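You operate a simulated robot arm through the tools that you are given. There is no shell and no other tool. Be economical: measure what you need, move in short steps, check, and stop when the job is done.

You are at the controls of a simulated two-armed robot. One attempt, no reset.

JOB
Carry the green crate with both arms and set it on the two-drawer table.

It is judged by the outcome, as a careful person would: the job done as asked, and still so three seconds after it is handed in. It fails if anything else is knocked over, pushed out of place, dropped, spilled or broken.

ROBOT AND FRAMES
Two 7-joint arms with two-finger parallel grippers on one trunk, on a base that drives. Base frame: it is fixed to the floor where the robot stands at the start and does not move with it; the origin is under the middle of the robot, x ahead of it, y to its left, z up; the surface under the hand at the start is at about z = 0.45. Readings come in m, rad, newtons and seconds.
The left shoulder is at the start at [0.02, 0.113, 0.972], the right one opposite. With the tool pointing down near the work surface each hand reaches from about 0.1 to 0.54 m from the robot's upright axis, wherever it stands, measured 20 degrees to its own side. Places, roughly: two-drawer table [0.8, 2.4, 0.8]. Payload 1.57 kg a hand.
The tool frame of a hand sits at the grasp point between the pads (the TCP): z along the fingers, y along the line on which they close. The tips reach 0.03 m beyond it. The gripper opens to 0.08 m. The fingers are 0.017 m wide and 0.012 m thick; the gripper's body (0.04 by 0.082 m) begins 0.08 m behind the TCP.
Orientation is told as [roll, pitch, yaw] about the base's x, y, z axes, in that order, counted from this pose: with the fingers straight down and closing along the base's y, the tool's x points along the base's -x, its y along +y and its z along -z.

CONTROLS
- The arms move only by the tool send_rows. It takes "left_motion", "right_motion" or both (then of equal length, played together; a hand with none holds still); each is a list that holds one entry, the list of rows, each a list of 7 numbers: the shift along the base's x, y, z in mm, then the turn, a rotation vector about the base's x, y, z in degrees, then the finger opening in mm, from 0 to 80. In form: [[[tx, ty, tz, ax, ay, az, claw], ...]]. A call has 1 to 20 rows; each row shifts and turns the commanded pose from where the row before left it. Rows are played at 5 a second. More than 0.05 m and 0.15 rad between two rows, or a gripper value outside its range, and nothing of the call is played. A pose out of reach is approached as far as the arm can. The call stops where the force on the tool passes 40 N (or 10 N more than at its start, if that is more) or the arm is blocked; 0.2 s more then pass. The fingers move at their own pace (about 0.045 m/s each) and stop on an object; they squeeze with about 26 N. The grip force told is the motor's: it shows also when the fingers shut on nothing. Time passes only in rows, and 0.2 s behind the last, so rows that do not move let the fingers close. It gives the time, the measured TCP pose, the force on the tool (base axes), the opening and the grip force at its end, in the units of the frame above (readings bear some noise), with the torque about the TCP (base axes, N m) and any sound that the robot's microphone picked up.
- Cameras (640 x 400 px; columns grow to the right, rows downward): "scene" is now at [0.0851, -0.0015, 1.0933]; the picture's right is [-0.01, -1.00, 0.00], its down [-0.78, 0.01, -0.62] and it looks along [0.62, -0.01, -0.78] (base axes); focal length 286 px, centre (320, 200). "left" rides on the left gripper at [0.072, 0.007, -0.122] in its tool frame; the picture's right is [-0.09, 1.00, 0.00], its down [-0.84, -0.08, -0.54] and it looks along [-0.54, -0.05, 0.84] (tool axes); focal length 238 px, centre (320, 200). "right" rides on the right gripper at [0.072, -0.007, -0.122] in its tool frame; the picture's right is [0.09, 1.00, 0.00], its down [-0.84, 0.08, -0.54] and it looks along [-0.54, 0.05, 0.84] (tool axes); focal length 238 px, centre (320, 200). There is no depth. A picture from a camera that has moved, and an enlarged one, comes with that camera's place and axes in the base frame and with its lens. The place of the scene camera against the robot may be out by one fixed shift of up to 0.025 m in any direction.
- get_image(camera): a new picture of that camera. No time passes.
- slide_trunk(by): slides the trunk up (or, below 0, down) by that many m; the arms and the scene camera ride with it, the base frame stays. It gives what a move gives, with no picture.
- steer(legs): drives the robot by 1 to 6 legs, each [ahead, left, turn to the left] in m, m and rad, along the robot's own axes; the way and the turn of a leg run together, so that a leg with both is an arc; at most 1.5 m and 3.142 rad a leg. The arms and the cameras ride along, it lands a little off, and it stops where it bumps. It gives what a move gives.
- turn_head(pan, tilt): turns the head with the scene camera to pan (to the left, within 1.396 rad either way) and tilt (down, from -0.506 to 1.204), counted from straight ahead of the robot. It gives what a move gives.
- close_up(camera, box): a new picture of the part [left, top, right, bottom] of that camera's present view, enlarged. No time passes.
- close_job(): hands the job in; it is judged then, once.

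Work in short steps. Places have to be worked out from the pictures, the camera data and where the tool is seen: move nearer, look again, correct. Check each grasp and each placing, and mend what went wrong. You have 120 turns and 88 pictures in all, those below and enlarged ones among them. Open the grippers and draw the arms clear of the work before you hand the job in, unless the task says otherwise; then end with one line.

The tools are called after "Call:" as name(argument=value, ...) on one line, values as JSON. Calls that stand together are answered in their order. send_rows: Moves the arms, as the interface text tells. Its arguments: {"type":"object","properties":{"left_motion":{"type":"array"},"right_motion":{"type":"array"}},"required":[]} The other tools are called the same way: slide_trunk (by) slides the trunk up or down; steer (legs) drives the base; turn_head (pan, tilt) turns the head that bears the scene camera; get_image (camera) takes a picture; close_up (camera, box) takes an enlarged picture of a part of a camera's view; close_job () hands the job in.

At the start:

```text
time: 0.0
left_tool_pos: [0.4367, 0.2224, 0.7469]
left_orientation: [-0.001, 0.001, 0.002]
left_wrist_force: [-0.7, 0.1, -0.5]
left_moment: [0.04, -0.04, -0.04]
left_finger_gap: 0.08
left_grip_force: 0.1
right_tool_pos: [0.4281, -0.1764, 0.7546]
right_orientation: [0.0, -0.001, 0.0]
right_wrist_force: [0.6, 0.9, 0.0]
right_moment: [0.0, -0.02, 0.03]
right_finger_gap: 0.08
right_grip_force: 0.1
trunk travel left (down, up): [-0.025, 0.545]
robot x, y, heading: [0.0008, -0.0006, 0.0]
head pan, tilt: [-0.012, 0.902]
```

scene: 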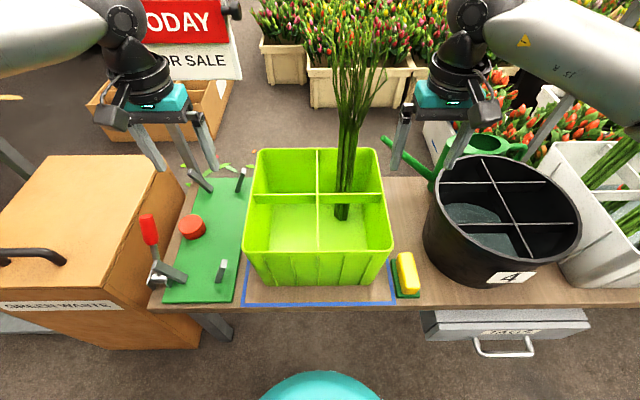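
right: 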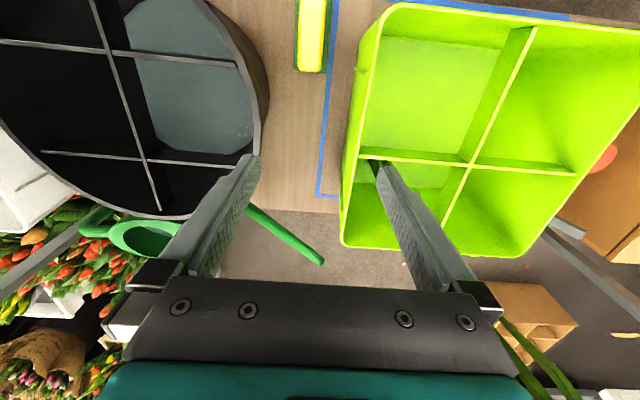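
left: 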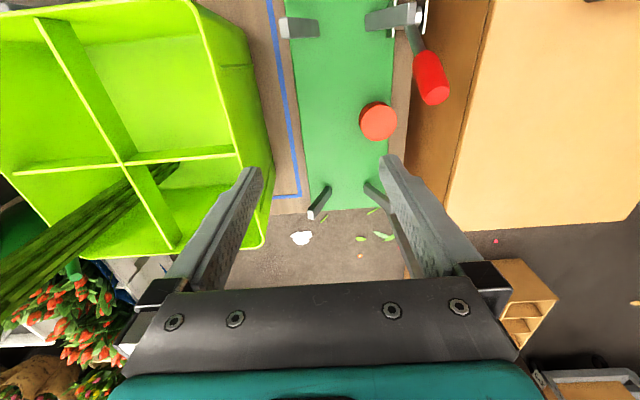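

I start by looking at the crate in detail and turning the head toward the table to the left.

Call:
close_up(camera="scene", box=[220, 120, 420, 310])

Call:
turn_head(pan=1.25, tilt=0.3)

Call:
get_image(camera="scene")

```text
2.11 times, centred on (320, 215) of scene
camera zoom: at [0.0851, -0.0015, 1.0933], right [-0.01, -1.0, 0.0], down [-0.78, 0.01, -0.62], along [0.62, -0.01, -0.78], focal length 602 px, centre (320, 168)
```

zoom: 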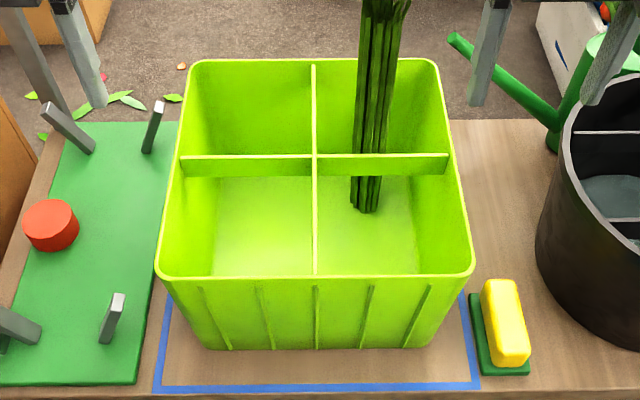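

```text
time: 1.4
left_tool_pos: [0.4382, 0.2215, 0.7473]
left_orientation: [0.0, 0.0, 0.002]
left_wrist_force: [0.3, 0.5, 1.0]
left_moment: [0.02, 0.03, 0.01]
left_finger_gap: 0.0799
left_grip_force: 0.1
right_tool_pos: [0.4278, -0.1757, 0.7538]
right_orientation: [0.0, 0.001, -0.001]
right_wrist_force: [-0.3, -0.2, 0.3]
right_moment: [0.01, -0.01, -0.01]
right_finger_gap: 0.0799
right_grip_force: 0.0
trunk travel left (down, up): [-0.025, 0.545]
robot x, y, heading: [0.0029, 0.0024, 0.001]
head pan, tilt: [1.25, 0.3]
```

```text
83 pictures are left
camera scene: at [0.0392, 0.088, 1.1457], right [0.95, -0.32, 0.0], down [-0.09, -0.28, -0.96], along [0.3, 0.91, -0.3], focal length 286 px, centre (320, 200)
```

scene: 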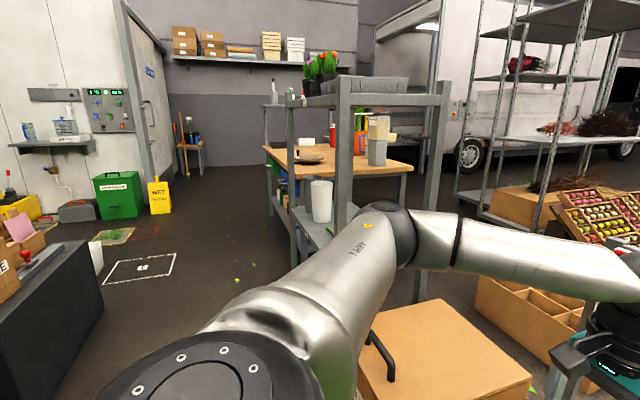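

The table with the wooden top lies ahead-left, with some rack near it. I raise the trunk for a better look from above before touching anything.

Call:
slide_trunk(by=0.5)

Call:
turn_head(pan=1.2, tilt=0.45)

Call:
get_image(camera="scene")

Call:
close_up(camera="scene", box=[230, 50, 470, 200])

```text
refused: 0.5 is not a number from -0.4 to 0.4
```

```text
time: 2.1
left_tool_pos: [0.4388, 0.221, 0.7455]
left_orientation: [-0.001, 0.0, 0.0]
left_wrist_force: [0.3, -0.3, 0.3]
left_moment: [-0.02, 0.01, 0.0]
left_finger_gap: 0.08
left_grip_force: 0.0
right_tool_pos: [0.4275, -0.1755, 0.754]
right_orientation: [-0.001, 0.0, 0.001]
right_wrist_force: [0.1, -1.2, -0.1]
right_moment: [0.03, 0.01, -0.02]
right_finger_gap: 0.0798
right_grip_force: 0.1
trunk travel left (down, up): [-0.025, 0.545]
robot x, y, heading: [0.0018, -0.0003, 0.001]
head pan, tilt: [1.201, 0.45]
```

```text
82 pictures are left
camera scene: at [0.0429, 0.0851, 1.1318], right [0.93, -0.36, 0.0], down [-0.16, -0.41, -0.9], along [0.33, 0.84, -0.43], focal length 286 px, centre (320, 200)
```

scene: 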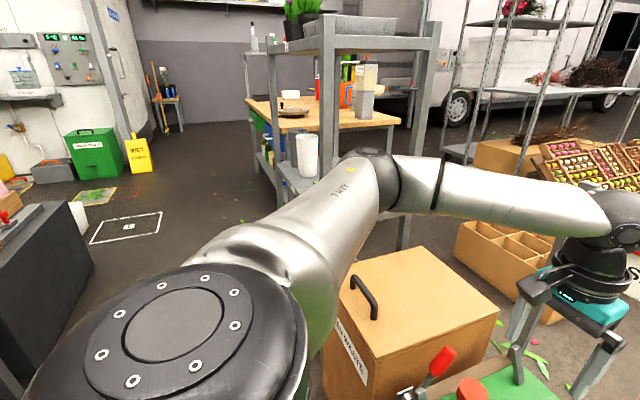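

```text
2.67 times, centred on (350, 125) of scene
camera zoom: at [0.0429, 0.0851, 1.1318], right [0.93, -0.36, 0.0], down [-0.16, -0.41, -0.9], along [0.33, 0.84, -0.43], focal length 762 px, centre (240, 400)
```

zoom: 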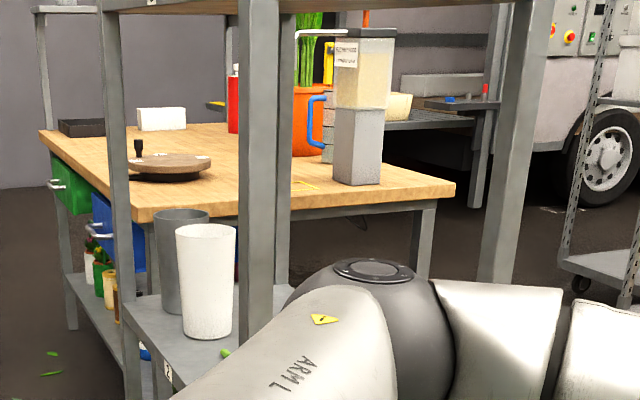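

From both hand cameras I triangulate the crate rim: x 0.324–0.576, y ±0.133, z ≈ 0.64, dividers crossing near (0.455, 0), stems in the far-right cell. I'll put the left hand over the left wall just beyond the divider and the right hand over the right wall just before it, still above the rim.

Call:
send_rows(left_motion=[[[10, -23, 0, 0, 0, 0, 60], [10, -23, 0, 0, 0, 0, 60], [10, -23, 0, 0, 0, 0, 60], [10, -23, 0, 0, 0, 0, 60]]], right_motion=[[[-1, 12, 0, 0, 0, 0, 60], [-1, 12, 0, 0, 0, 0, 60], [-1, 12, 0, 0, 0, 0, 60], [0, 11, 0, 0, 0, 0, 60]]])

Call:
turn_head(pan=0, tilt=0.9)

Call:
get_image(camera="left")

Call:
get_image(camera="right")

Call:
get_image(camera="scene")

```text
time: 3.1
left_tool_pos: [0.4778, 0.1303, 0.7453]
left_orientation: [0.0, 0.0, 0.001]
left_wrist_force: [0.5, -0.4, -1.1]
left_moment: [-0.01, 0.01, 0.02]
left_finger_gap: 0.0599
left_grip_force: 0.0
right_tool_pos: [0.425, -0.1285, 0.7536]
right_orientation: [-0.002, 0.001, -0.001]
right_wrist_force: [0.1, 0.4, 0.0]
right_moment: [0.01, 0.05, 0.0]
right_finger_gap: 0.0599
right_grip_force: 0.0
trunk travel left (down, up): [-0.025, 0.545]
robot x, y, heading: [-0.0013, -0.0, -0.006]
head pan, tilt: [1.201, 0.45]
```

```text
time: 4.5
left_tool_pos: [0.4772, 0.1299, 0.7461]
left_orientation: [0.0, -0.001, 0.0]
left_wrist_force: [-0.7, 0.4, -1.0]
left_moment: [0.03, 0.02, -0.04]
left_finger_gap: 0.0596
left_grip_force: 0.0
right_tool_pos: [0.4253, -0.1283, 0.7534]
right_orientation: [-0.002, -0.002, -0.001]
right_wrist_force: [0.2, -0.1, 0.4]
right_moment: [0.02, -0.03, -0.01]
right_finger_gap: 0.06
right_grip_force: 0.0
trunk travel left (down, up): [-0.025, 0.545]
robot x, y, heading: [0.0019, 0.0036, -0.001]
head pan, tilt: [0.0, 0.901]
```

```text
80 pictures are left
camera left: at [0.4059, 0.1369, 0.8673], right [0.09, 1.0, 0.0], down [0.84, -0.08, 0.54], along [0.54, -0.05, -0.84], focal length 238 px, centre (320, 200)
```

left: 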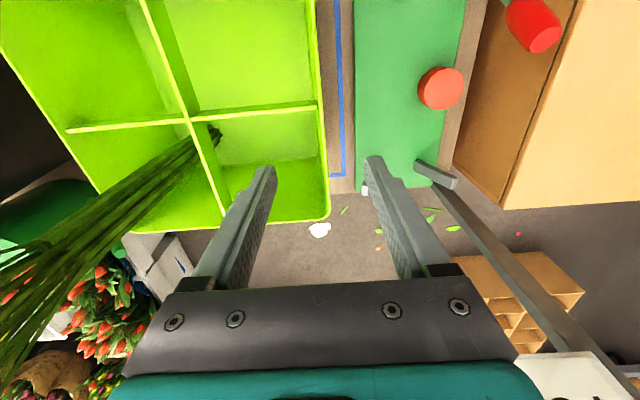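

```text
79 pictures are left
camera right: at [0.3524, -0.1361, 0.8754], right [-0.09, 1.0, 0.0], down [0.84, 0.08, 0.54], along [0.54, 0.05, -0.84], focal length 238 px, centre (320, 200)
```

right: 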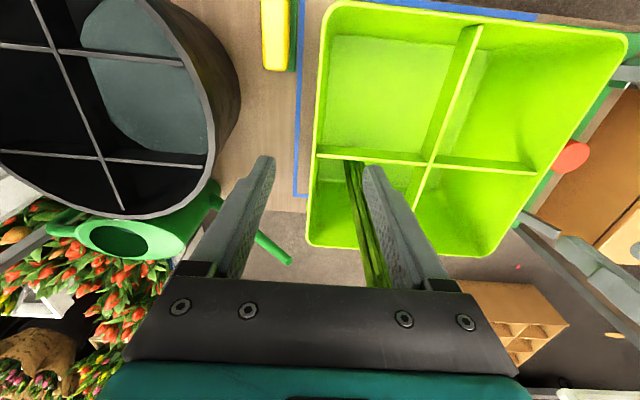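

```text
78 pictures are left
camera scene: at [0.0852, -0.0005, 1.0934], right [0.0, -1.0, 0.0], down [-0.78, 0.0, -0.62], along [0.62, 0.0, -0.78], focal length 286 px, centre (320, 200)
```

scene: 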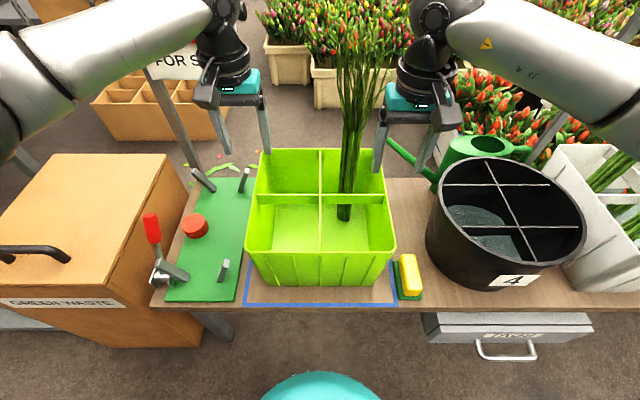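

Rim edges check out at y ≈ ±0.130 and the divider at x ≈ 0.455; both hands straddle the walls clear of the divider and stems. I lower both hands to about z = 0.604, with fingers open.

Call:
send_rows(left_motion=[[[0, 0, -30, 0, 0, 0, 60], [0, 0, -30, 0, 0, 0, 60], [0, 0, -30, 0, 0, 0, 60], [0, 0, -26, 0, 0, 0, 60], [0, 0, -26, 0, 0, 0, 60]]], right_motion=[[[-1, -2, -30, 0, 0, 0, 60], [0, 0, -30, 0, 0, 0, 60], [0, 0, -30, 0, 0, 0, 60], [0, 0, -30, 0, 0, 0, 60], [0, 0, -30, 0, 0, 0, 60]]])

Call:
get_image(camera="left")

Call:
get_image(camera="right")

Call:
get_image(camera="scene")

```text
time: 5.7
left_tool_pos: [0.4772, 0.1286, 0.6037]
left_orientation: [0.0, 0.0, -0.001]
left_wrist_force: [0.9, 0.2, -0.5]
left_moment: [0.03, -0.03, -0.02]
left_finger_gap: 0.0601
left_grip_force: 0.0
right_tool_pos: [0.4245, -0.131, 0.603]
right_orientation: [0.0, -0.003, -0.001]
right_wrist_force: [0.4, 0.3, 0.9]
right_moment: [0.0, 0.02, -0.02]
right_finger_gap: 0.0599
right_grip_force: 0.1
trunk travel left (down, up): [-0.025, 0.545]
robot x, y, heading: [0.0, 0.0031, 0.001]
head pan, tilt: [0.0, 0.901]
```

```text
77 pictures are left
camera left: at [0.4058, 0.1359, 0.7249], right [0.09, 1.0, 0.0], down [0.84, -0.08, 0.54], along [0.54, -0.05, -0.84], focal length 238 px, centre (320, 200)
```

left: 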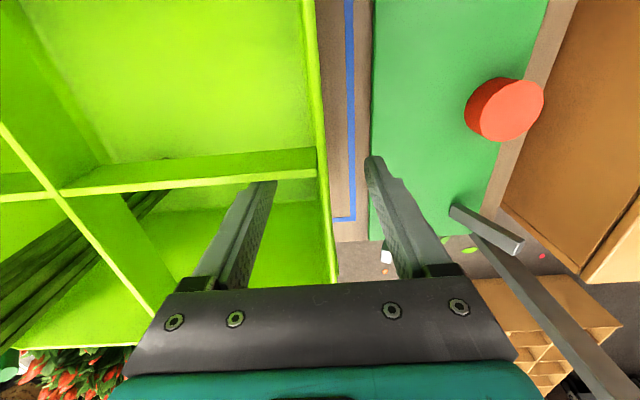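

```text
76 pictures are left
camera right: at [0.3517, -0.1386, 0.7251], right [-0.09, 1.0, 0.0], down [0.84, 0.08, 0.54], along [0.54, 0.05, -0.84], focal length 238 px, centre (320, 200)
```

right: 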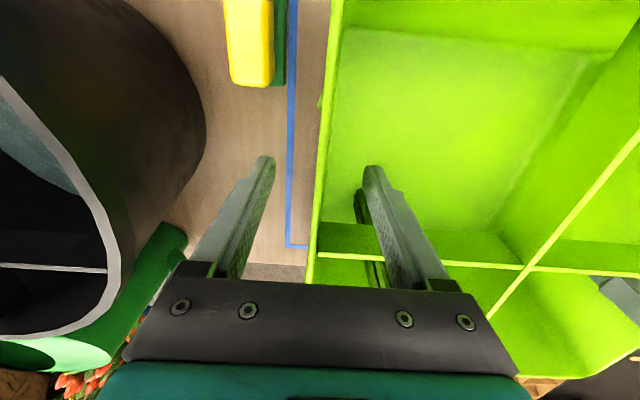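

```text
75 pictures are left
camera scene: at [0.0852, -0.0006, 1.0934], right [0.0, -1.0, 0.0], down [-0.78, 0.0, -0.62], along [0.62, 0.0, -0.78], focal length 286 px, centre (320, 200)
```

scene: 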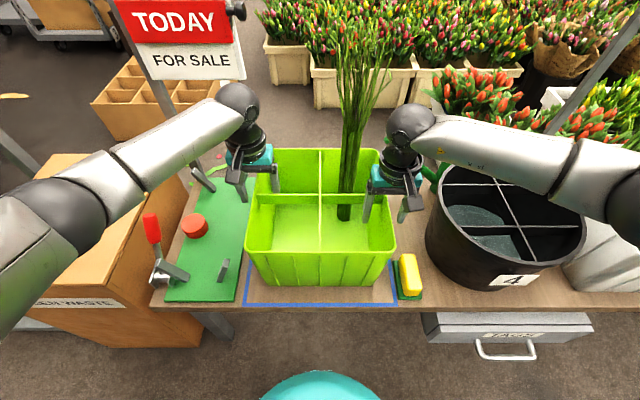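

Both hands straddle the walls with no contact forces. Now I close both grippers on the walls.

Call:
send_rows(left_motion=[[[0, 0, 0, 0, 0, 0, 0], [0, 0, 0, 0, 0, 0, 0], [0, 0, 0, 0, 0, 0, 0], [0, 0, 0, 0, 0, 0, 0], [0, 0, 0, 0, 0, 0, 0], [0, 0, 0, 0, 0, 0, 0]]], right_motion=[[[0, 0, 0, 0, 0, 0, 0], [0, 0, 0, 0, 0, 0, 0], [0, 0, 0, 0, 0, 0, 0], [0, 0, 0, 0, 0, 0, 0], [0, 0, 0, 0, 0, 0, 0], [0, 0, 0, 0, 0, 0, 0]]])

```text
time: 7.1
left_tool_pos: [0.4777, 0.1314, 0.6036]
left_orientation: [0.002, 0.001, 0.003]
left_wrist_force: [0.8, 14.3, 0.5]
left_moment: [-1.42, 0.52, -0.08]
left_finger_gap: 0.0066
left_grip_force: 25.2
right_tool_pos: [0.4236, -0.1317, 0.604]
right_orientation: [-0.001, -0.001, -0.001]
right_wrist_force: [-1.9, -11.6, 0.2]
right_moment: [1.46, -0.29, -0.02]
right_finger_gap: 0.0067
right_grip_force: 26.2
trunk travel left (down, up): [-0.025, 0.545]
robot x, y, heading: [0.0006, -0.0021, 0.005]
head pan, tilt: [0.0, 0.901]
```

Both walls are gripped (6.6 mm, ~26 N). The moments show the walls lean outward a little, so I turn each hand ~2.5° to match and shift outward slightly to relieve the side load.

Call:
send_rows(left_motion=[[[0, 1, 0, -1.3, 0, 0, 0], [0, 0, 0, -1.3, 0, 0, 0], [0, 0, 0, 0, 0, 0, 0]]], right_motion=[[[0, -1, 0, 1.3, 0, 0, 0], [0, 0, 0, 1.3, 0, 0, 0], [0, 0, 0, 0, 0, 0, 0]]])

```text
time: 7.9
left_tool_pos: [0.4776, 0.1299, 0.6042]
left_orientation: [-0.047, 0.002, 0.0]
left_wrist_force: [1.8, 12.5, 0.1]
left_moment: [-1.33, 0.08, -0.05]
left_finger_gap: 0.0041
left_grip_force: 24.2
right_tool_pos: [0.4248, -0.1322, 0.6039]
right_orientation: [0.045, -0.001, -0.002]
right_wrist_force: [-0.4, -11.1, 1.3]
right_moment: [1.4, 0.44, 0.01]
right_finger_gap: 0.004
right_grip_force: 25.2
trunk travel left (down, up): [-0.025, 0.545]
robot x, y, heading: [-0.0008, 0.0039, 0.004]
head pan, tilt: [0.0, 0.901]
```

The gap dropped to 4 mm, so the pads sit flusher now. I turn a bit more to see whether the load falls.

Call:
send_rows(left_motion=[[[0, 1, 0, -1.5, 0, 0, 0], [0, 1, 0, -1, 0, 0, 0], [0, 0, 0, 0, 0, 0, 0]]], right_motion=[[[0, -1, 0, 1.5, 0, 0, 0], [0, -1, 0, 1, 0, 0, 0], [0, 0, 0, 0, 0, 0, 0]]])

```text
time: 8.7
left_tool_pos: [0.4769, 0.1316, 0.604]
left_orientation: [-0.091, -0.001, -0.002]
left_wrist_force: [0.9, -3.9, -0.4]
left_moment: [1.44, -0.4, 0.05]
left_finger_gap: 0.0055
left_grip_force: 25.8
right_tool_pos: [0.4244, -0.1322, 0.6042]
right_orientation: [0.093, 0.0, 0.002]
right_wrist_force: [1.6, 4.0, 0.0]
right_moment: [-1.44, -0.04, -0.05]
right_finger_gap: 0.0054
right_grip_force: 26.0
trunk travel left (down, up): [-0.025, 0.545]
robot x, y, heading: [0.0008, -0.0048, 0.002]
head pan, tilt: [0.0, 0.901]
```

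Overshot: the best fit is near 0.058 rad. I turn back 2° and lightly back on the shift.

Call:
send_rows(left_motion=[[[0, -0.5, 0, 2.0, 0, 0, 0], [0, 0, 0, 0, 0, 0, 0]]], right_motion=[[[0, 0.5, 0, -2.0, 0, 0, 0], [0, 0, 0, 0, 0, 0, 0]]])

```text
time: 9.3
left_tool_pos: [0.4782, 0.1305, 0.6044]
left_orientation: [-0.06, 0.001, -0.003]
left_wrist_force: [0.9, -6.9, 0.2]
left_moment: [0.48, -0.13, 0.08]
left_finger_gap: 0.0039
left_grip_force: 25.1
right_tool_pos: [0.4236, -0.1327, 0.6034]
right_orientation: [0.057, 0.0, 0.001]
right_wrist_force: [0.5, 6.1, 1.5]
right_moment: [-0.34, -0.01, -0.06]
right_finger_gap: 0.0041
right_grip_force: 25.0
trunk travel left (down, up): [-0.025, 0.545]
robot x, y, heading: [-0.0001, 0.0018, -0.003]
head pan, tilt: [0.0, 0.901]
```

Pads are flush with small side loads. I lift the crate straight up 20 mm with both arms as a test.

Call:
send_rows(left_motion=[[[0, 0, 5, 0, 0, 0, 0], [0, 0, 5, 0, 0, 0, 0], [0, 0, 5, 0, 0, 0, 0], [0, 0, 5, 0, 0, 0, 0], [0, 0, 0, 0, 0, 0, 0]]], right_motion=[[[0, 0, 5, 0, 0, 0, 0], [0, 0, 5, 0, 0, 0, 0], [0, 0, 5, 0, 0, 0, 0], [0, 0, 5, 0, 0, 0, 0], [0, 0, 0, 0, 0, 0, 0]]])

Call:
get_image(camera="scene")

Call:
get_image(camera="left")

```text
time: 10.5
left_tool_pos: [0.4776, 0.1315, 0.6235]
left_orientation: [-0.058, 0.003, -0.002]
left_wrist_force: [-2.1, -15.8, -2.6]
left_moment: [0.23, 0.07, 0.21]
left_finger_gap: 0.0038
left_grip_force: 24.6
right_tool_pos: [0.4236, -0.1317, 0.6232]
right_orientation: [0.055, -0.001, 0.002]
right_wrist_force: [3.1, 14.7, -6.4]
right_moment: [-0.56, 0.15, 0.02]
right_finger_gap: 0.004
right_grip_force: 24.9
trunk travel left (down, up): [-0.025, 0.545]
robot x, y, heading: [-0.0007, 0.0005, 0.003]
head pan, tilt: [0.0, 0.901]
```

```text
74 pictures are left
camera scene: at [0.0857, -0.0006, 1.0934], right [0.0, -1.0, 0.0], down [-0.78, 0.0, -0.62], along [0.62, 0.0, -0.78], focal length 286 px, centre (320, 200)
```

scene: 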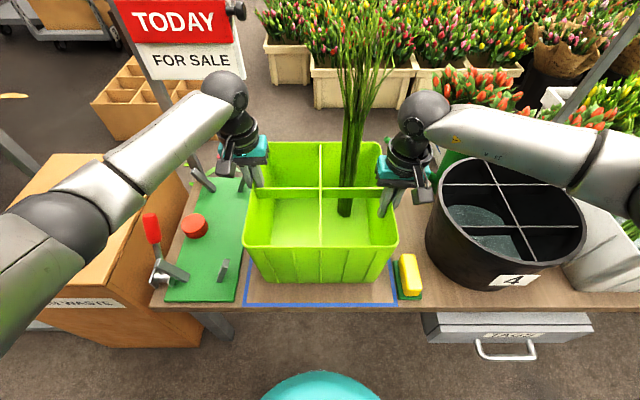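

```text
73 pictures are left
camera left: at [0.4057, 0.1448, 0.744], right [0.09, 0.99, -0.06], down [0.84, -0.05, 0.54], along [0.54, -0.1, -0.84], focal length 238 px, centre (320, 200)
```

left: 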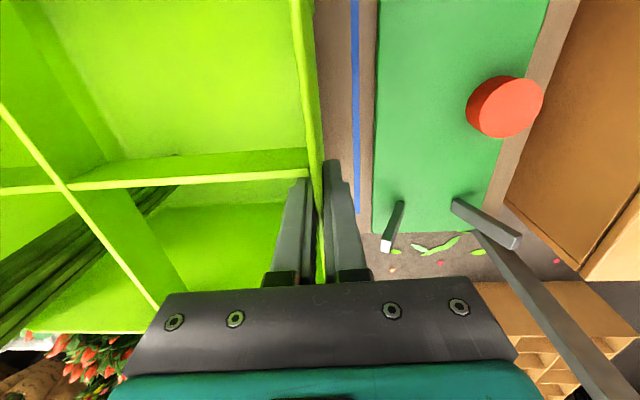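

The crate is up, weighing about 0.9 kg in total, level with no slip. I ease the inward strain by 1 mm each and then lift with the trunk.

Call:
send_rows(left_motion=[[[0, -1, 0, 0, 0, 0, 0], [0, 0, 0, 0, 0, 0, 0]]], right_motion=[[[0, 1, 0, 0, 0, 0, 0], [0, 0, 0, 0, 0, 0, 0]]])

Call:
slide_trunk(by=0.1)

Call:
get_image(camera="scene")

```text
time: 11.1
left_tool_pos: [0.477, 0.1303, 0.6242]
left_orientation: [-0.055, 0.003, -0.002]
left_wrist_force: [-1.4, -12.4, -3.2]
left_moment: [-0.4, 0.11, 0.06]
left_finger_gap: 0.0037
left_grip_force: 24.5
right_tool_pos: [0.4243, -0.1324, 0.6233]
right_orientation: [0.053, -0.001, 0.0]
right_wrist_force: [0.9, 12.3, -5.5]
right_moment: [0.19, 0.15, 0.1]
right_finger_gap: 0.0039
right_grip_force: 24.7
trunk travel left (down, up): [-0.025, 0.545]
robot x, y, heading: [0.0005, 0.0017, -0.002]
head pan, tilt: [0.0, 0.901]
```

```text
time: 12.5
left_tool_pos: [0.4783, 0.1313, 0.7233]
left_orientation: [-0.055, 0.003, 0.001]
left_wrist_force: [-2.3, -11.1, -3.2]
left_moment: [-0.52, 0.28, 0.07]
left_finger_gap: 0.0039
left_grip_force: 24.4
right_tool_pos: [0.4249, -0.1326, 0.7236]
right_orientation: [0.057, -0.001, 0.001]
right_wrist_force: [1.5, 10.5, -6.0]
right_moment: [0.24, 0.02, 0.04]
right_finger_gap: 0.0039
right_grip_force: 25.0
trunk travel left (down, up): [-0.125, 0.445]
robot x, y, heading: [0.0006, -0.0002, 0.001]
head pan, tilt: [0.0, 0.901]
```

```text
72 pictures are left
camera scene: at [0.0859, -0.0006, 1.1933], right [0.0, -1.0, 0.0], down [-0.78, 0.0, -0.62], along [0.62, 0.0, -0.78], focal length 286 px, centre (320, 200)
```

scene: 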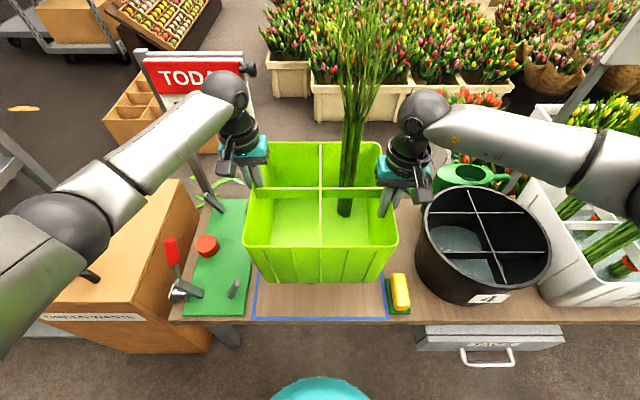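

The crate hangs level and steady. I raise the trunk further so the crate bottom will clear the 0.8 m table, then look left from above.

Call:
slide_trunk(by=0.28)

Call:
turn_head(pan=1.39, tilt=0.55)

Call:
get_image(camera="scene")

Call:
turn_head(pan=-1.39, tilt=0.55)

Call:
get_image(camera="scene")

```text
time: 15.3
left_tool_pos: [0.4776, 0.1316, 1.0026]
left_orientation: [-0.054, 0.002, -0.001]
left_wrist_force: [-0.7, -8.5, -2.7]
left_moment: [-0.5, 0.29, 0.02]
left_finger_gap: 0.004
left_grip_force: 24.4
right_tool_pos: [0.4255, -0.132, 1.0024]
right_orientation: [0.054, 0.001, -0.001]
right_wrist_force: [2.2, 8.5, -6.0]
right_moment: [0.26, 0.0, 0.08]
right_finger_gap: 0.0036
right_grip_force: 24.9
trunk travel left (down, up): [-0.405, 0.165]
robot x, y, heading: [0.0007, -0.0008, 0.0]
head pan, tilt: [0.0, 0.901]
```

```text
time: 16.8
left_tool_pos: [0.4772, 0.1309, 1.0042]
left_orientation: [-0.053, 0.002, 0.0]
left_wrist_force: [-0.6, -8.0, -3.9]
left_moment: [-0.45, 0.16, 0.02]
left_finger_gap: 0.0038
left_grip_force: 24.4
right_tool_pos: [0.4242, -0.1328, 1.0032]
right_orientation: [0.055, 0.0, 0.001]
right_wrist_force: [1.6, 7.5, -5.8]
right_moment: [0.29, 0.09, 0.05]
right_finger_gap: 0.0038
right_grip_force: 25.0
trunk travel left (down, up): [-0.405, 0.165]
robot x, y, heading: [0.0012, -0.0004, 0.002]
head pan, tilt: [1.389, 0.55]
```

```text
71 pictures are left
camera scene: at [0.0267, 0.0877, 1.5027], right [0.98, -0.18, 0.0], down [-0.1, -0.51, -0.85], along [0.15, 0.84, -0.52], focal length 286 px, centre (320, 200)
```

scene: 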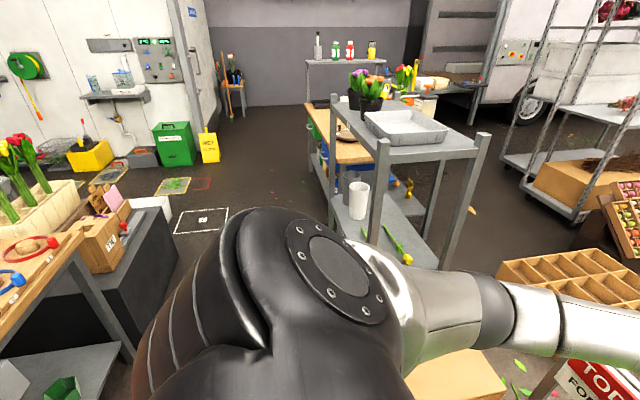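

```text
time: 19.3
left_tool_pos: [0.4775, 0.1297, 1.0034]
left_orientation: [-0.055, 0.002, 0.0]
left_wrist_force: [-1.1, -7.1, -2.7]
left_moment: [-0.42, 0.05, 0.06]
left_finger_gap: 0.0039
left_grip_force: 24.4
right_tool_pos: [0.4244, -0.1324, 1.0039]
right_orientation: [0.053, 0.0, -0.001]
right_wrist_force: [1.0, 7.4, -5.1]
right_moment: [0.28, 0.18, 0.09]
right_finger_gap: 0.0041
right_grip_force: 24.3
trunk travel left (down, up): [-0.405, 0.165]
robot x, y, heading: [-0.0, 0.0015, -0.0]
head pan, tilt: [-1.389, 0.55]
```

```text
70 pictures are left
camera scene: at [0.0267, -0.0889, 1.5027], right [-0.98, -0.18, 0.0], down [-0.1, 0.51, -0.85], along [0.15, -0.84, -0.52], focal length 286 px, centre (320, 200)
```

scene: 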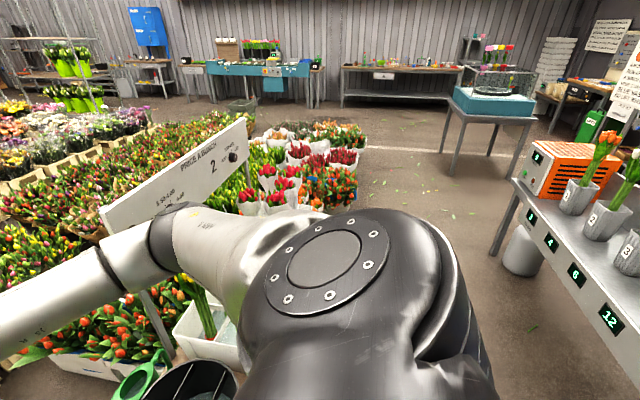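

The aisle behind runs to about x ≈ −0.7, with tables beyond; the two-drawer table's edge is near x ≈ 0.45 and the rack stands just in front of it. I back off 0.27 m, and look ahead to check the crate.

Call:
turn_head(pan=0, tilt=0.7)

Call:
steer(legs=[[-0.27, 0, 0]])

Call:
get_image(camera="scene")

```text
time: 20.8
left_tool_pos: [0.4768, 0.1314, 1.0034]
left_orientation: [-0.053, 0.001, -0.001]
left_wrist_force: [-1.1, -7.7, -4.4]
left_moment: [-0.42, 0.04, 0.06]
left_finger_gap: 0.0038
left_grip_force: 24.6
right_tool_pos: [0.423, -0.1314, 1.0026]
right_orientation: [0.054, 0.002, -0.001]
right_wrist_force: [0.4, 6.8, -5.3]
right_moment: [0.28, 0.19, 0.05]
right_finger_gap: 0.0038
right_grip_force: 24.6
trunk travel left (down, up): [-0.405, 0.165]
robot x, y, heading: [-0.0004, -0.0007, -0.0]
head pan, tilt: [0.0, 0.7]
```

```text
time: 22.7
left_tool_pos: [0.2083, 0.1313, 1.0046]
left_orientation: [-0.053, 0.002, 0.0]
left_wrist_force: [-1.0, -6.4, -3.0]
left_moment: [-0.45, 0.13, 0.05]
left_finger_gap: 0.0038
left_grip_force: 24.8
right_tool_pos: [0.155, -0.1319, 1.0033]
right_orientation: [0.054, 0.001, 0.001]
right_wrist_force: [1.1, 6.4, -5.1]
right_moment: [0.3, 0.11, 0.13]
right_finger_gap: 0.0036
right_grip_force: 25.1
trunk travel left (down, up): [-0.405, 0.165]
robot x, y, heading: [-0.2686, -0.0016, 0.0]
head pan, tilt: [0.0, 0.7]
```

```text
69 pictures are left
camera scene: at [-0.1743, -0.0007, 1.4896], right [0.0, -1.0, 0.0], down [-0.64, 0.0, -0.77], along [0.77, 0.0, -0.64], focal length 286 px, centre (320, 200)
```

scene: 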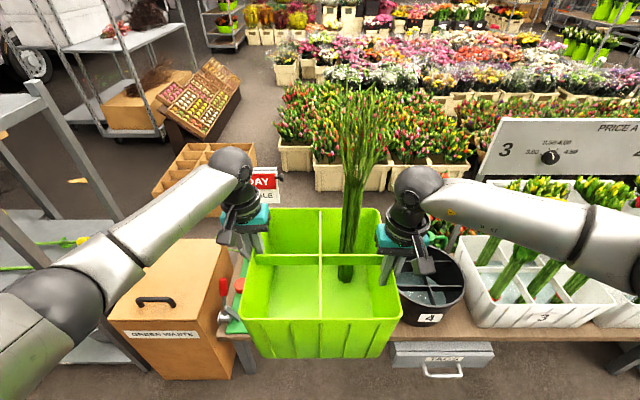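

The rack occupies about x 0.34–0.71, y 0.83–1.5 up to z 1.21, and tables behind begin at x ≈ −0.72, so I want to travel along x ≈ −0.19. The sign (x ≈ 0.57) stays clear of the turning circle; I shift slightly ahead and turn left halfway.

Call:
steer(legs=[[0.07, 0, 0], [0, 0, 0.8]])

Call:
turn_head(pan=0.6, tilt=0.6)

Call:
get_image(camera="scene")

```text
time: 25.8
left_tool_pos: [0.0418, 0.4342, 1.0033]
left_orientation: [-0.054, -0.001, 0.798]
left_wrist_force: [0.8, -0.3, -4.0]
left_moment: [-0.32, -0.14, 0.06]
left_finger_gap: 0.0039
left_grip_force: 25.2
right_tool_pos: [0.1927, 0.2116, 1.0027]
right_orientation: [0.053, 0.002, 0.799]
right_wrist_force: [-0.1, 0.5, -4.6]
right_moment: [0.3, 0.19, 0.04]
right_finger_gap: 0.0038
right_grip_force: 24.9
trunk travel left (down, up): [-0.405, 0.165]
robot x, y, heading: [-0.1993, 0.0017, 0.794]
head pan, tilt: [0.0, 0.7]
```

```text
time: 26.8
left_tool_pos: [0.0415, 0.4343, 1.0029]
left_orientation: [-0.055, -0.001, 0.797]
left_wrist_force: [0.5, 0.8, -3.5]
left_moment: [-0.3, -0.14, 0.04]
left_finger_gap: 0.004
left_grip_force: 24.5
right_tool_pos: [0.1915, 0.2107, 1.0036]
right_orientation: [0.054, 0.003, 0.797]
right_wrist_force: [-0.3, -0.2, -4.8]
right_moment: [0.4, 0.24, 0.04]
right_finger_gap: 0.0041
right_grip_force: 25.0
trunk travel left (down, up): [-0.405, 0.165]
robot x, y, heading: [-0.201, 0.0006, 0.799]
head pan, tilt: [0.6, 0.6]
```

```text
68 pictures are left
camera scene: at [-0.1765, 0.0941, 1.4981], right [0.98, -0.17, 0.0], down [-0.1, -0.56, -0.82], along [0.14, 0.81, -0.57], focal length 286 px, centre (320, 200)
```

scene: 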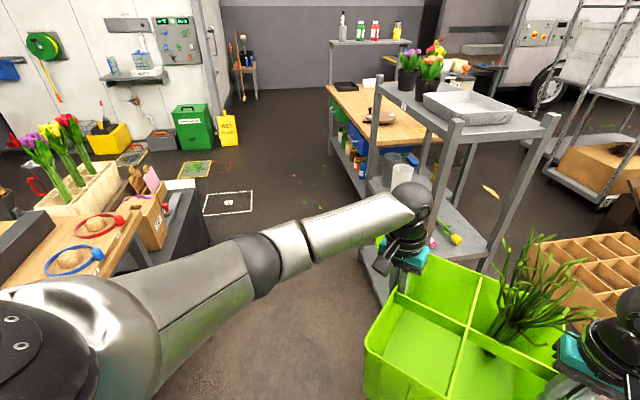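

Clear. I finish the left turn to face along the aisle (+y) and look again.

Call:
steer(legs=[[0, 0, 0.772]])

Call:
turn_head(pan=-0.15, tilt=0.6)

Call:
get_image(camera="scene")

```text
time: 29.2
left_tool_pos: [-0.3297, 0.4782, 1.0024]
left_orientation: [-0.057, -0.002, 1.567]
left_wrist_force: [-0.2, 0.8, -5.2]
left_moment: [-0.11, -0.28, 0.04]
left_finger_gap: 0.0039
left_grip_force: 24.2
right_tool_pos: [-0.0662, 0.4243, 1.0027]
right_orientation: [0.053, 0.001, 1.566]
right_wrist_force: [-0.5, -0.3, -4.2]
right_moment: [0.02, 0.46, 0.05]
right_finger_gap: 0.004
right_grip_force: 24.5
trunk travel left (down, up): [-0.405, 0.165]
robot x, y, heading: [-0.1996, -0.0, 1.57]
head pan, tilt: [0.6, 0.6]
```

```text
time: 30.4
left_tool_pos: [-0.3279, 0.4787, 1.0027]
left_orientation: [-0.053, -0.001, 1.566]
left_wrist_force: [-0.2, 0.1, -4.5]
left_moment: [-0.11, -0.32, 0.05]
left_finger_gap: 0.0038
left_grip_force: 24.6
right_tool_pos: [-0.064, 0.4243, 1.0021]
right_orientation: [0.054, 0.002, 1.568]
right_wrist_force: [0.7, -0.9, -3.9]
right_moment: [0.11, 0.45, 0.05]
right_finger_gap: 0.0038
right_grip_force: 24.7
trunk travel left (down, up): [-0.405, 0.165]
robot x, y, heading: [-0.1979, -0.0001, 1.569]
head pan, tilt: [-0.15, 0.6]
```

```text
67 pictures are left
camera scene: at [-0.1858, 0.0974, 1.4981], right [0.99, -0.15, 0.0], down [-0.09, -0.56, -0.82], along [0.13, 0.82, -0.57], focal length 286 px, centre (320, 200)
```

scene: 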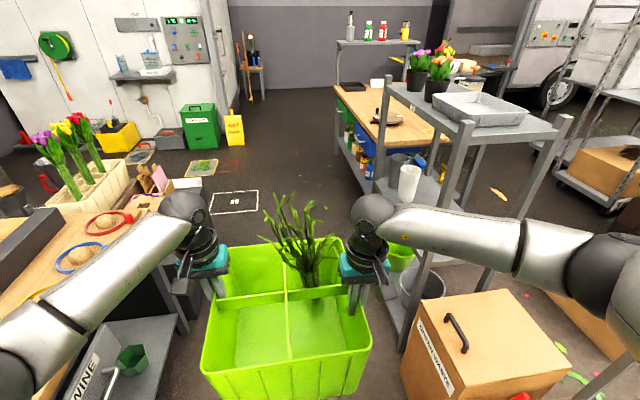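

Everything is clear ahead. I move 0.35 m forward with a 0.06 m drift to the left to give the right elbow more room from the rack post (x ≈ 0.34).

Call:
steer(legs=[[0.35, 0.06, 0]])

Call:
turn_head(pan=-0.9, tilt=0.6)

Call:
get_image(camera="scene")

```text
time: 32.6
left_tool_pos: [-0.387, 0.8281, 1.0007]
left_orientation: [-0.056, 0.002, 1.567]
left_wrist_force: [0.1, 0.1, -4.7]
left_moment: [-0.03, -0.29, 0.06]
left_finger_gap: 0.0039
left_grip_force: 25.3
right_tool_pos: [-0.1231, 0.7734, 1.0025]
right_orientation: [0.053, 0.001, 1.57]
right_wrist_force: [0.0, 0.5, -4.3]
right_moment: [-0.04, 0.44, 0.04]
right_finger_gap: 0.004
right_grip_force: 24.5
trunk travel left (down, up): [-0.405, 0.165]
robot x, y, heading: [-0.2584, 0.3458, 1.567]
head pan, tilt: [-0.15, 0.6]
```

```text
time: 33.7
left_tool_pos: [-0.3863, 0.8269, 1.0026]
left_orientation: [-0.052, 0.003, 1.566]
left_wrist_force: [0.1, 0.9, -4.4]
left_moment: [-0.09, -0.28, 0.02]
left_finger_gap: 0.0039
left_grip_force: 25.1
right_tool_pos: [-0.1241, 0.7718, 1.003]
right_orientation: [0.055, 0.001, 1.566]
right_wrist_force: [0.3, 0.2, -5.0]
right_moment: [0.06, 0.5, 0.04]
right_finger_gap: 0.0038
right_grip_force: 25.2
trunk travel left (down, up): [-0.405, 0.165]
robot x, y, heading: [-0.2595, 0.3533, 1.569]
head pan, tilt: [-0.901, 0.6]
```

```text
66 pictures are left
camera scene: at [-0.1884, 0.4136, 1.4982], right [0.62, -0.79, 0.0], down [-0.44, -0.35, -0.82], along [0.65, 0.51, -0.57], focal length 286 px, centre (320, 200)
```

scene: 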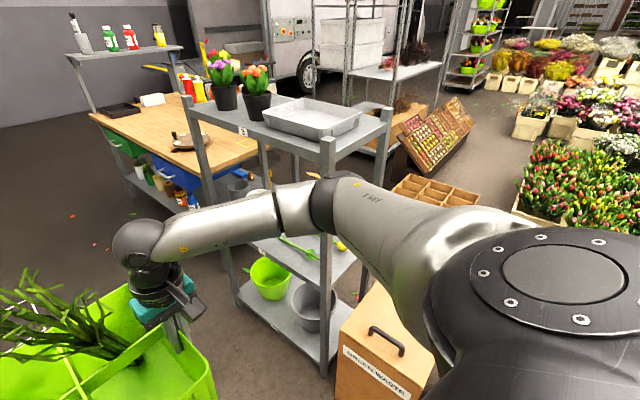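

The elbow (x ≈ 0.12) has ~0.2 m clearance to the rack post at x ≈ 0.35. I go forward 0.6 m.

Call:
steer(legs=[[0.6, 0, 0]])

Call:
turn_head(pan=-0.7, tilt=0.6)

Call:
get_image(camera="scene")

```text
time: 37.1
left_tool_pos: [-0.3818, 1.4289, 1.0024]
left_orientation: [-0.054, 0.001, 1.562]
left_wrist_force: [-0.4, 0.5, -4.8]
left_moment: [0.06, -0.27, 0.04]
left_finger_gap: 0.0038
left_grip_force: 24.6
right_tool_pos: [-0.1195, 1.3743, 1.0028]
right_orientation: [0.053, 0.003, 1.564]
right_wrist_force: [-0.3, -0.1, -4.1]
right_moment: [-0.02, 0.51, 0.04]
right_finger_gap: 0.004
right_grip_force: 25.1
trunk travel left (down, up): [-0.405, 0.165]
robot x, y, heading: [-0.2536, 0.9501, 1.563]
head pan, tilt: [-0.901, 0.6]
```

```text
time: 37.9
left_tool_pos: [-0.3822, 1.4282, 1.0044]
left_orientation: [-0.054, 0.001, 1.563]
left_wrist_force: [1.0, -0.8, -5.2]
left_moment: [-0.1, -0.35, 0.02]
left_finger_gap: 0.0038
left_grip_force: 24.6
right_tool_pos: [-0.1191, 1.3737, 1.0036]
right_orientation: [0.055, 0.001, 1.563]
right_wrist_force: [-0.7, -0.5, -4.6]
right_moment: [0.03, 0.51, 0.02]
right_finger_gap: 0.0041
right_grip_force: 24.8
trunk travel left (down, up): [-0.405, 0.165]
robot x, y, heading: [-0.2511, 0.9501, 1.565]
head pan, tilt: [-0.7, 0.6]
```

```text
65 pictures are left
camera scene: at [-0.197, 1.027, 1.4981], right [0.76, -0.65, 0.0], down [-0.37, -0.43, -0.82], along [0.54, 0.63, -0.57], focal length 286 px, centre (320, 200)
```

scene: 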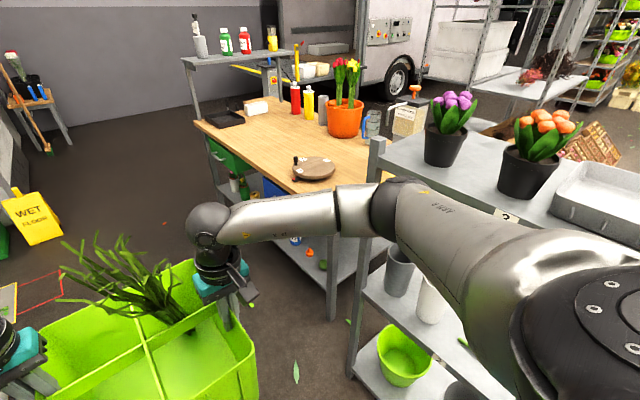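

The table's near edge is at x ≈ 0.41 and spans y ≈ 1.65–3.1; the turntable sits at y 1.9–2.14, the tray at y ≈ 3.07, bottles and planter at x > 1.0. The free area around (0.6, 2.5) suits the crate, so I drive 1.0 m ahead along the clear aisle and look again.

Call:
steer(legs=[[1.0, 0, 0]])

Call:
turn_head(pan=-1.0, tilt=0.6)

Call:
get_image(camera="scene")

```text
time: 43.0
left_tool_pos: [-0.3715, 2.4279, 1.0029]
left_orientation: [-0.053, 0.003, 1.561]
left_wrist_force: [0.7, 0.9, -5.5]
left_moment: [0.01, -0.32, 0.02]
left_finger_gap: 0.0039
left_grip_force: 24.9
right_tool_pos: [-0.1091, 2.3732, 1.0027]
right_orientation: [0.053, 0.003, 1.561]
right_wrist_force: [0.6, 0.2, -4.8]
right_moment: [-0.01, 0.54, 0.03]
right_finger_gap: 0.0036
right_grip_force: 24.6
trunk travel left (down, up): [-0.405, 0.165]
robot x, y, heading: [-0.2452, 1.9498, 1.556]
head pan, tilt: [-0.7, 0.6]
```

```text
time: 43.9
left_tool_pos: [-0.3704, 2.4281, 1.0022]
left_orientation: [-0.055, 0.0, 1.56]
left_wrist_force: [-1.4, 0.3, -5.7]
left_moment: [-0.09, -0.33, 0.05]
left_finger_gap: 0.0038
left_grip_force: 24.9
right_tool_pos: [-0.1082, 2.3723, 1.0016]
right_orientation: [0.053, 0.002, 1.561]
right_wrist_force: [-0.1, -0.3, -4.9]
right_moment: [0.04, 0.53, 0.01]
right_finger_gap: 0.0039
right_grip_force: 24.5
trunk travel left (down, up): [-0.405, 0.165]
robot x, y, heading: [-0.2426, 1.9508, 1.561]
head pan, tilt: [-1.0, 0.6]
```

```text
64 pictures are left
camera scene: at [-0.1707, 2.0065, 1.4982], right [0.53, -0.85, 0.0], down [-0.48, -0.3, -0.82], along [0.7, 0.44, -0.57], focal length 286 px, centre (320, 200)
```

scene: 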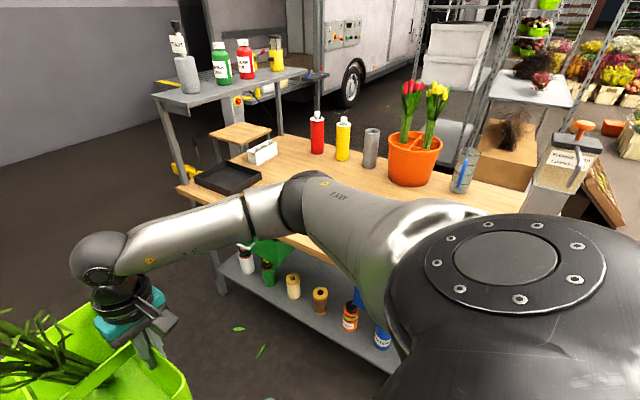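

Layout confirmed (tray at ~(0.6, 3.0), z ≈ 0.8). I go on 0.53 m and turn right halfway.

Call:
steer(legs=[[0.53, 0, 0], [0, 0, -0.78]])

Call:
turn_head(pan=-0.5, tilt=0.7)

Call:
get_image(camera="scene")

```text
time: 49.0
left_tool_pos: [0.0072, 2.9046, 1.0024]
left_orientation: [-0.055, 0.002, 0.781]
left_wrist_force: [0.2, 0.2, -4.4]
left_moment: [-0.2, -0.3, 0.03]
left_finger_gap: 0.0038
left_grip_force: 25.3
right_tool_pos: [0.1558, 2.6807, 1.0029]
right_orientation: [0.055, 0.002, 0.781]
right_wrist_force: [0.5, -0.2, -4.5]
right_moment: [0.3, 0.4, 0.04]
right_finger_gap: 0.0038
right_grip_force: 24.9
trunk travel left (down, up): [-0.405, 0.165]
robot x, y, heading: [-0.2378, 2.4745, 0.777]
head pan, tilt: [-1.0, 0.6]
```

```text
time: 49.9
left_tool_pos: [0.0068, 2.904, 1.002]
left_orientation: [-0.055, 0.001, 0.781]
left_wrist_force: [1.0, 0.3, -4.8]
left_moment: [-0.33, -0.22, -0.02]
left_finger_gap: 0.0039
left_grip_force: 25.1
right_tool_pos: [0.156, 2.6802, 1.0033]
right_orientation: [0.054, 0.002, 0.781]
right_wrist_force: [-0.3, -0.2, -4.8]
right_moment: [0.41, 0.31, -0.01]
right_finger_gap: 0.0038
right_grip_force: 25.3
trunk travel left (down, up): [-0.405, 0.165]
robot x, y, heading: [-0.2385, 2.4764, 0.777]
head pan, tilt: [-0.499, 0.7]
```

```text
63 pictures are left
camera scene: at [-0.1503, 2.5059, 1.4895], right [0.28, -0.96, 0.0], down [-0.62, -0.18, -0.76], along [0.73, 0.21, -0.64], focal length 286 px, centre (320, 200)
```

scene: 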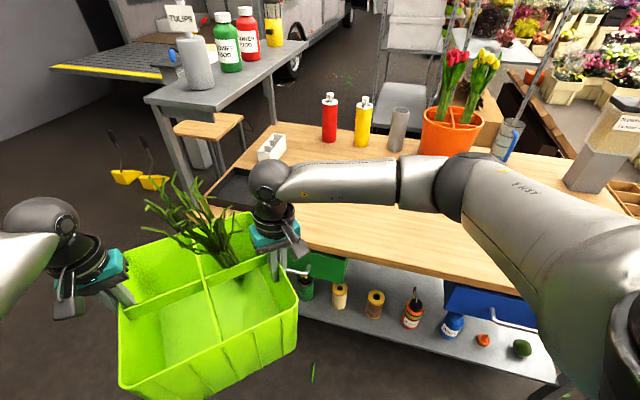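

The crate swings free; red bottle triangulation gives a table height of ≈ 0.785. Crate bottom is at ~0.85, so I raise 0.05 for margin and complete the turn.

Call:
slide_trunk(by=0.05)

Call:
steer(legs=[[0, 0, -0.777]])

Call:
turn_head(pan=0, tilt=0.85)

Call:
get_image(camera="scene")

```text
time: 50.8
left_tool_pos: [0.0076, 2.9054, 1.0527]
left_orientation: [-0.055, 0.0, 0.783]
left_wrist_force: [-0.2, -0.4, -4.4]
left_moment: [-0.29, -0.2, 0.03]
left_finger_gap: 0.0038
left_grip_force: 24.5
right_tool_pos: [0.1546, 2.6806, 1.0529]
right_orientation: [0.055, 0.0, 0.782]
right_wrist_force: [0.3, -0.1, -4.8]
right_moment: [0.38, 0.35, 0.01]
right_finger_gap: 0.0039
right_grip_force: 24.7
trunk travel left (down, up): [-0.455, 0.115]
robot x, y, heading: [-0.2399, 2.4749, 0.781]
head pan, tilt: [-0.499, 0.7]
```

```text
time: 53.2
left_tool_pos: [0.238, 2.611, 1.0529]
left_orientation: [-0.054, 0.002, 0.009]
left_wrist_force: [-0.1, 0.3, -4.8]
left_moment: [-0.38, -0.04, 0.05]
left_finger_gap: 0.0039
left_grip_force: 25.0
right_tool_pos: [0.1859, 2.3459, 1.0523]
right_orientation: [0.055, 0.002, 0.009]
right_wrist_force: [0.3, -0.1, -4.1]
right_moment: [0.47, 0.13, 0.01]
right_finger_gap: 0.0038
right_grip_force: 24.7
trunk travel left (down, up): [-0.455, 0.115]
robot x, y, heading: [-0.2373, 2.4776, 0.01]
head pan, tilt: [-0.499, 0.7]
```

```text
time: 54.2
left_tool_pos: [0.2369, 2.6101, 1.0532]
left_orientation: [-0.055, 0.002, 0.009]
left_wrist_force: [-0.5, 0.6, -5.7]
left_moment: [-0.39, 0.03, 0.01]
left_finger_gap: 0.004
left_grip_force: 25.2
right_tool_pos: [0.1859, 2.3459, 1.0516]
right_orientation: [0.054, 0.002, 0.007]
right_wrist_force: [-0.1, 0.5, -4.0]
right_moment: [0.52, -0.02, -0.03]
right_finger_gap: 0.0039
right_grip_force: 24.8
trunk travel left (down, up): [-0.455, 0.115]
robot x, y, heading: [-0.2402, 2.4783, 0.006]
head pan, tilt: [0.0, 0.85]
```

```text
62 pictures are left
camera scene: at [-0.1506, 2.4754, 1.5273], right [0.01, -1.0, 0.0], down [-0.75, -0.01, -0.66], along [0.66, 0.0, -0.75], focal length 286 px, centre (320, 200)
```

scene: 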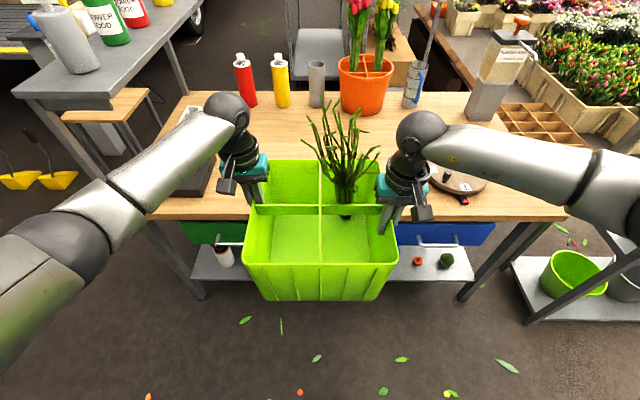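

Facing the table squarely; edge at x ≈ 0.425, crate lined up in the free space between the turntable (y < 2.1) and tray (y > 2.87). I drive forward 0.34 m.

Call:
steer(legs=[[0.2, 0, 0], [0.14, 0, -0.006]])

Call:
get_image(camera="scene")

Call:
get_image(camera="left")

Call:
get_image(camera="right")

```text
time: 56.7
left_tool_pos: [0.5796, 2.6102, 1.0516]
left_orientation: [-0.054, 0.002, 0.002]
left_wrist_force: [0.8, 0.2, -4.1]
left_moment: [-0.34, 0.04, 0.02]
left_finger_gap: 0.0038
left_grip_force: 25.1
right_tool_pos: [0.5269, 2.3458, 1.0525]
right_orientation: [0.056, 0.004, 0.001]
right_wrist_force: [0.2, 0.5, -5.4]
right_moment: [0.46, 0.05, 0.0]
right_finger_gap: 0.0035
right_grip_force: 24.9
trunk travel left (down, up): [-0.455, 0.115]
robot x, y, heading: [0.1024, 2.4737, 0.002]
head pan, tilt: [0.0, 0.85]
```

```text
61 pictures are left
camera scene: at [0.1914, 2.4771, 1.5271], right [0.0, -1.0, 0.0], down [-0.75, 0.0, -0.66], along [0.66, 0.0, -0.75], focal length 286 px, centre (320, 200)
```

scene: 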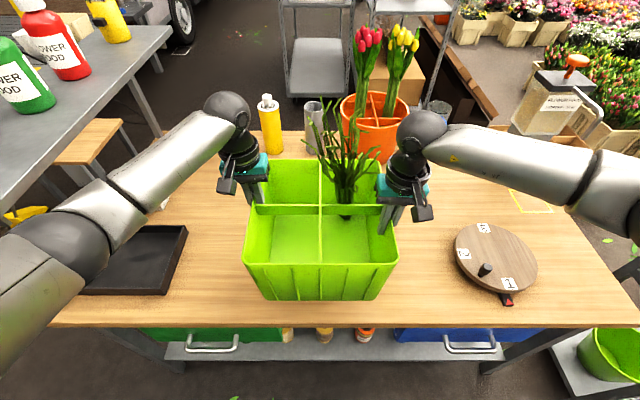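

```text
60 pictures are left
camera left: at [0.5082, 2.6227, 1.1731], right [0.09, 0.99, -0.05], down [0.84, -0.05, 0.54], along [0.54, -0.09, -0.84], focal length 238 px, centre (320, 200)
```

left: 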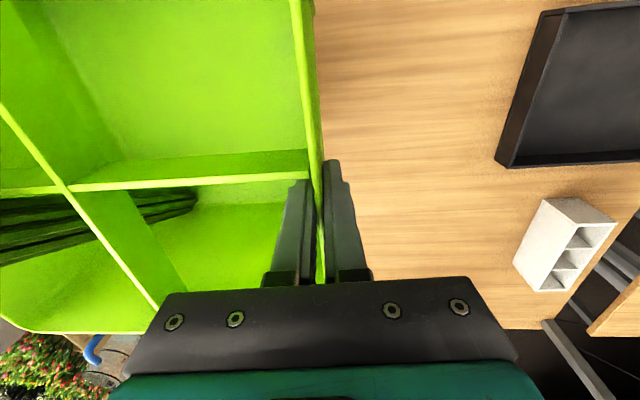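

```text
59 pictures are left
camera right: at [0.4545, 2.3318, 1.1735], right [-0.09, 0.99, 0.05], down [0.84, 0.05, 0.54], along [0.54, 0.1, -0.84], focal length 238 px, centre (320, 200)
```

right: 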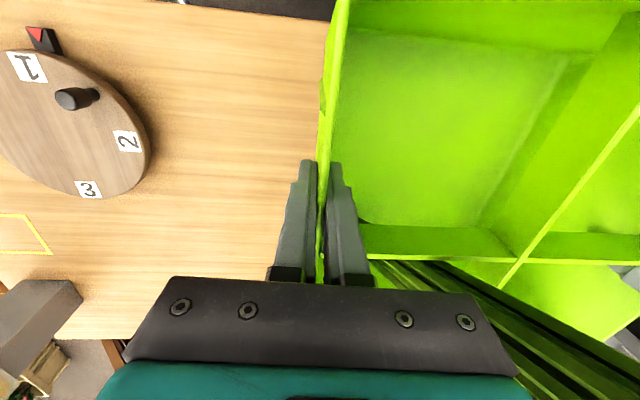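

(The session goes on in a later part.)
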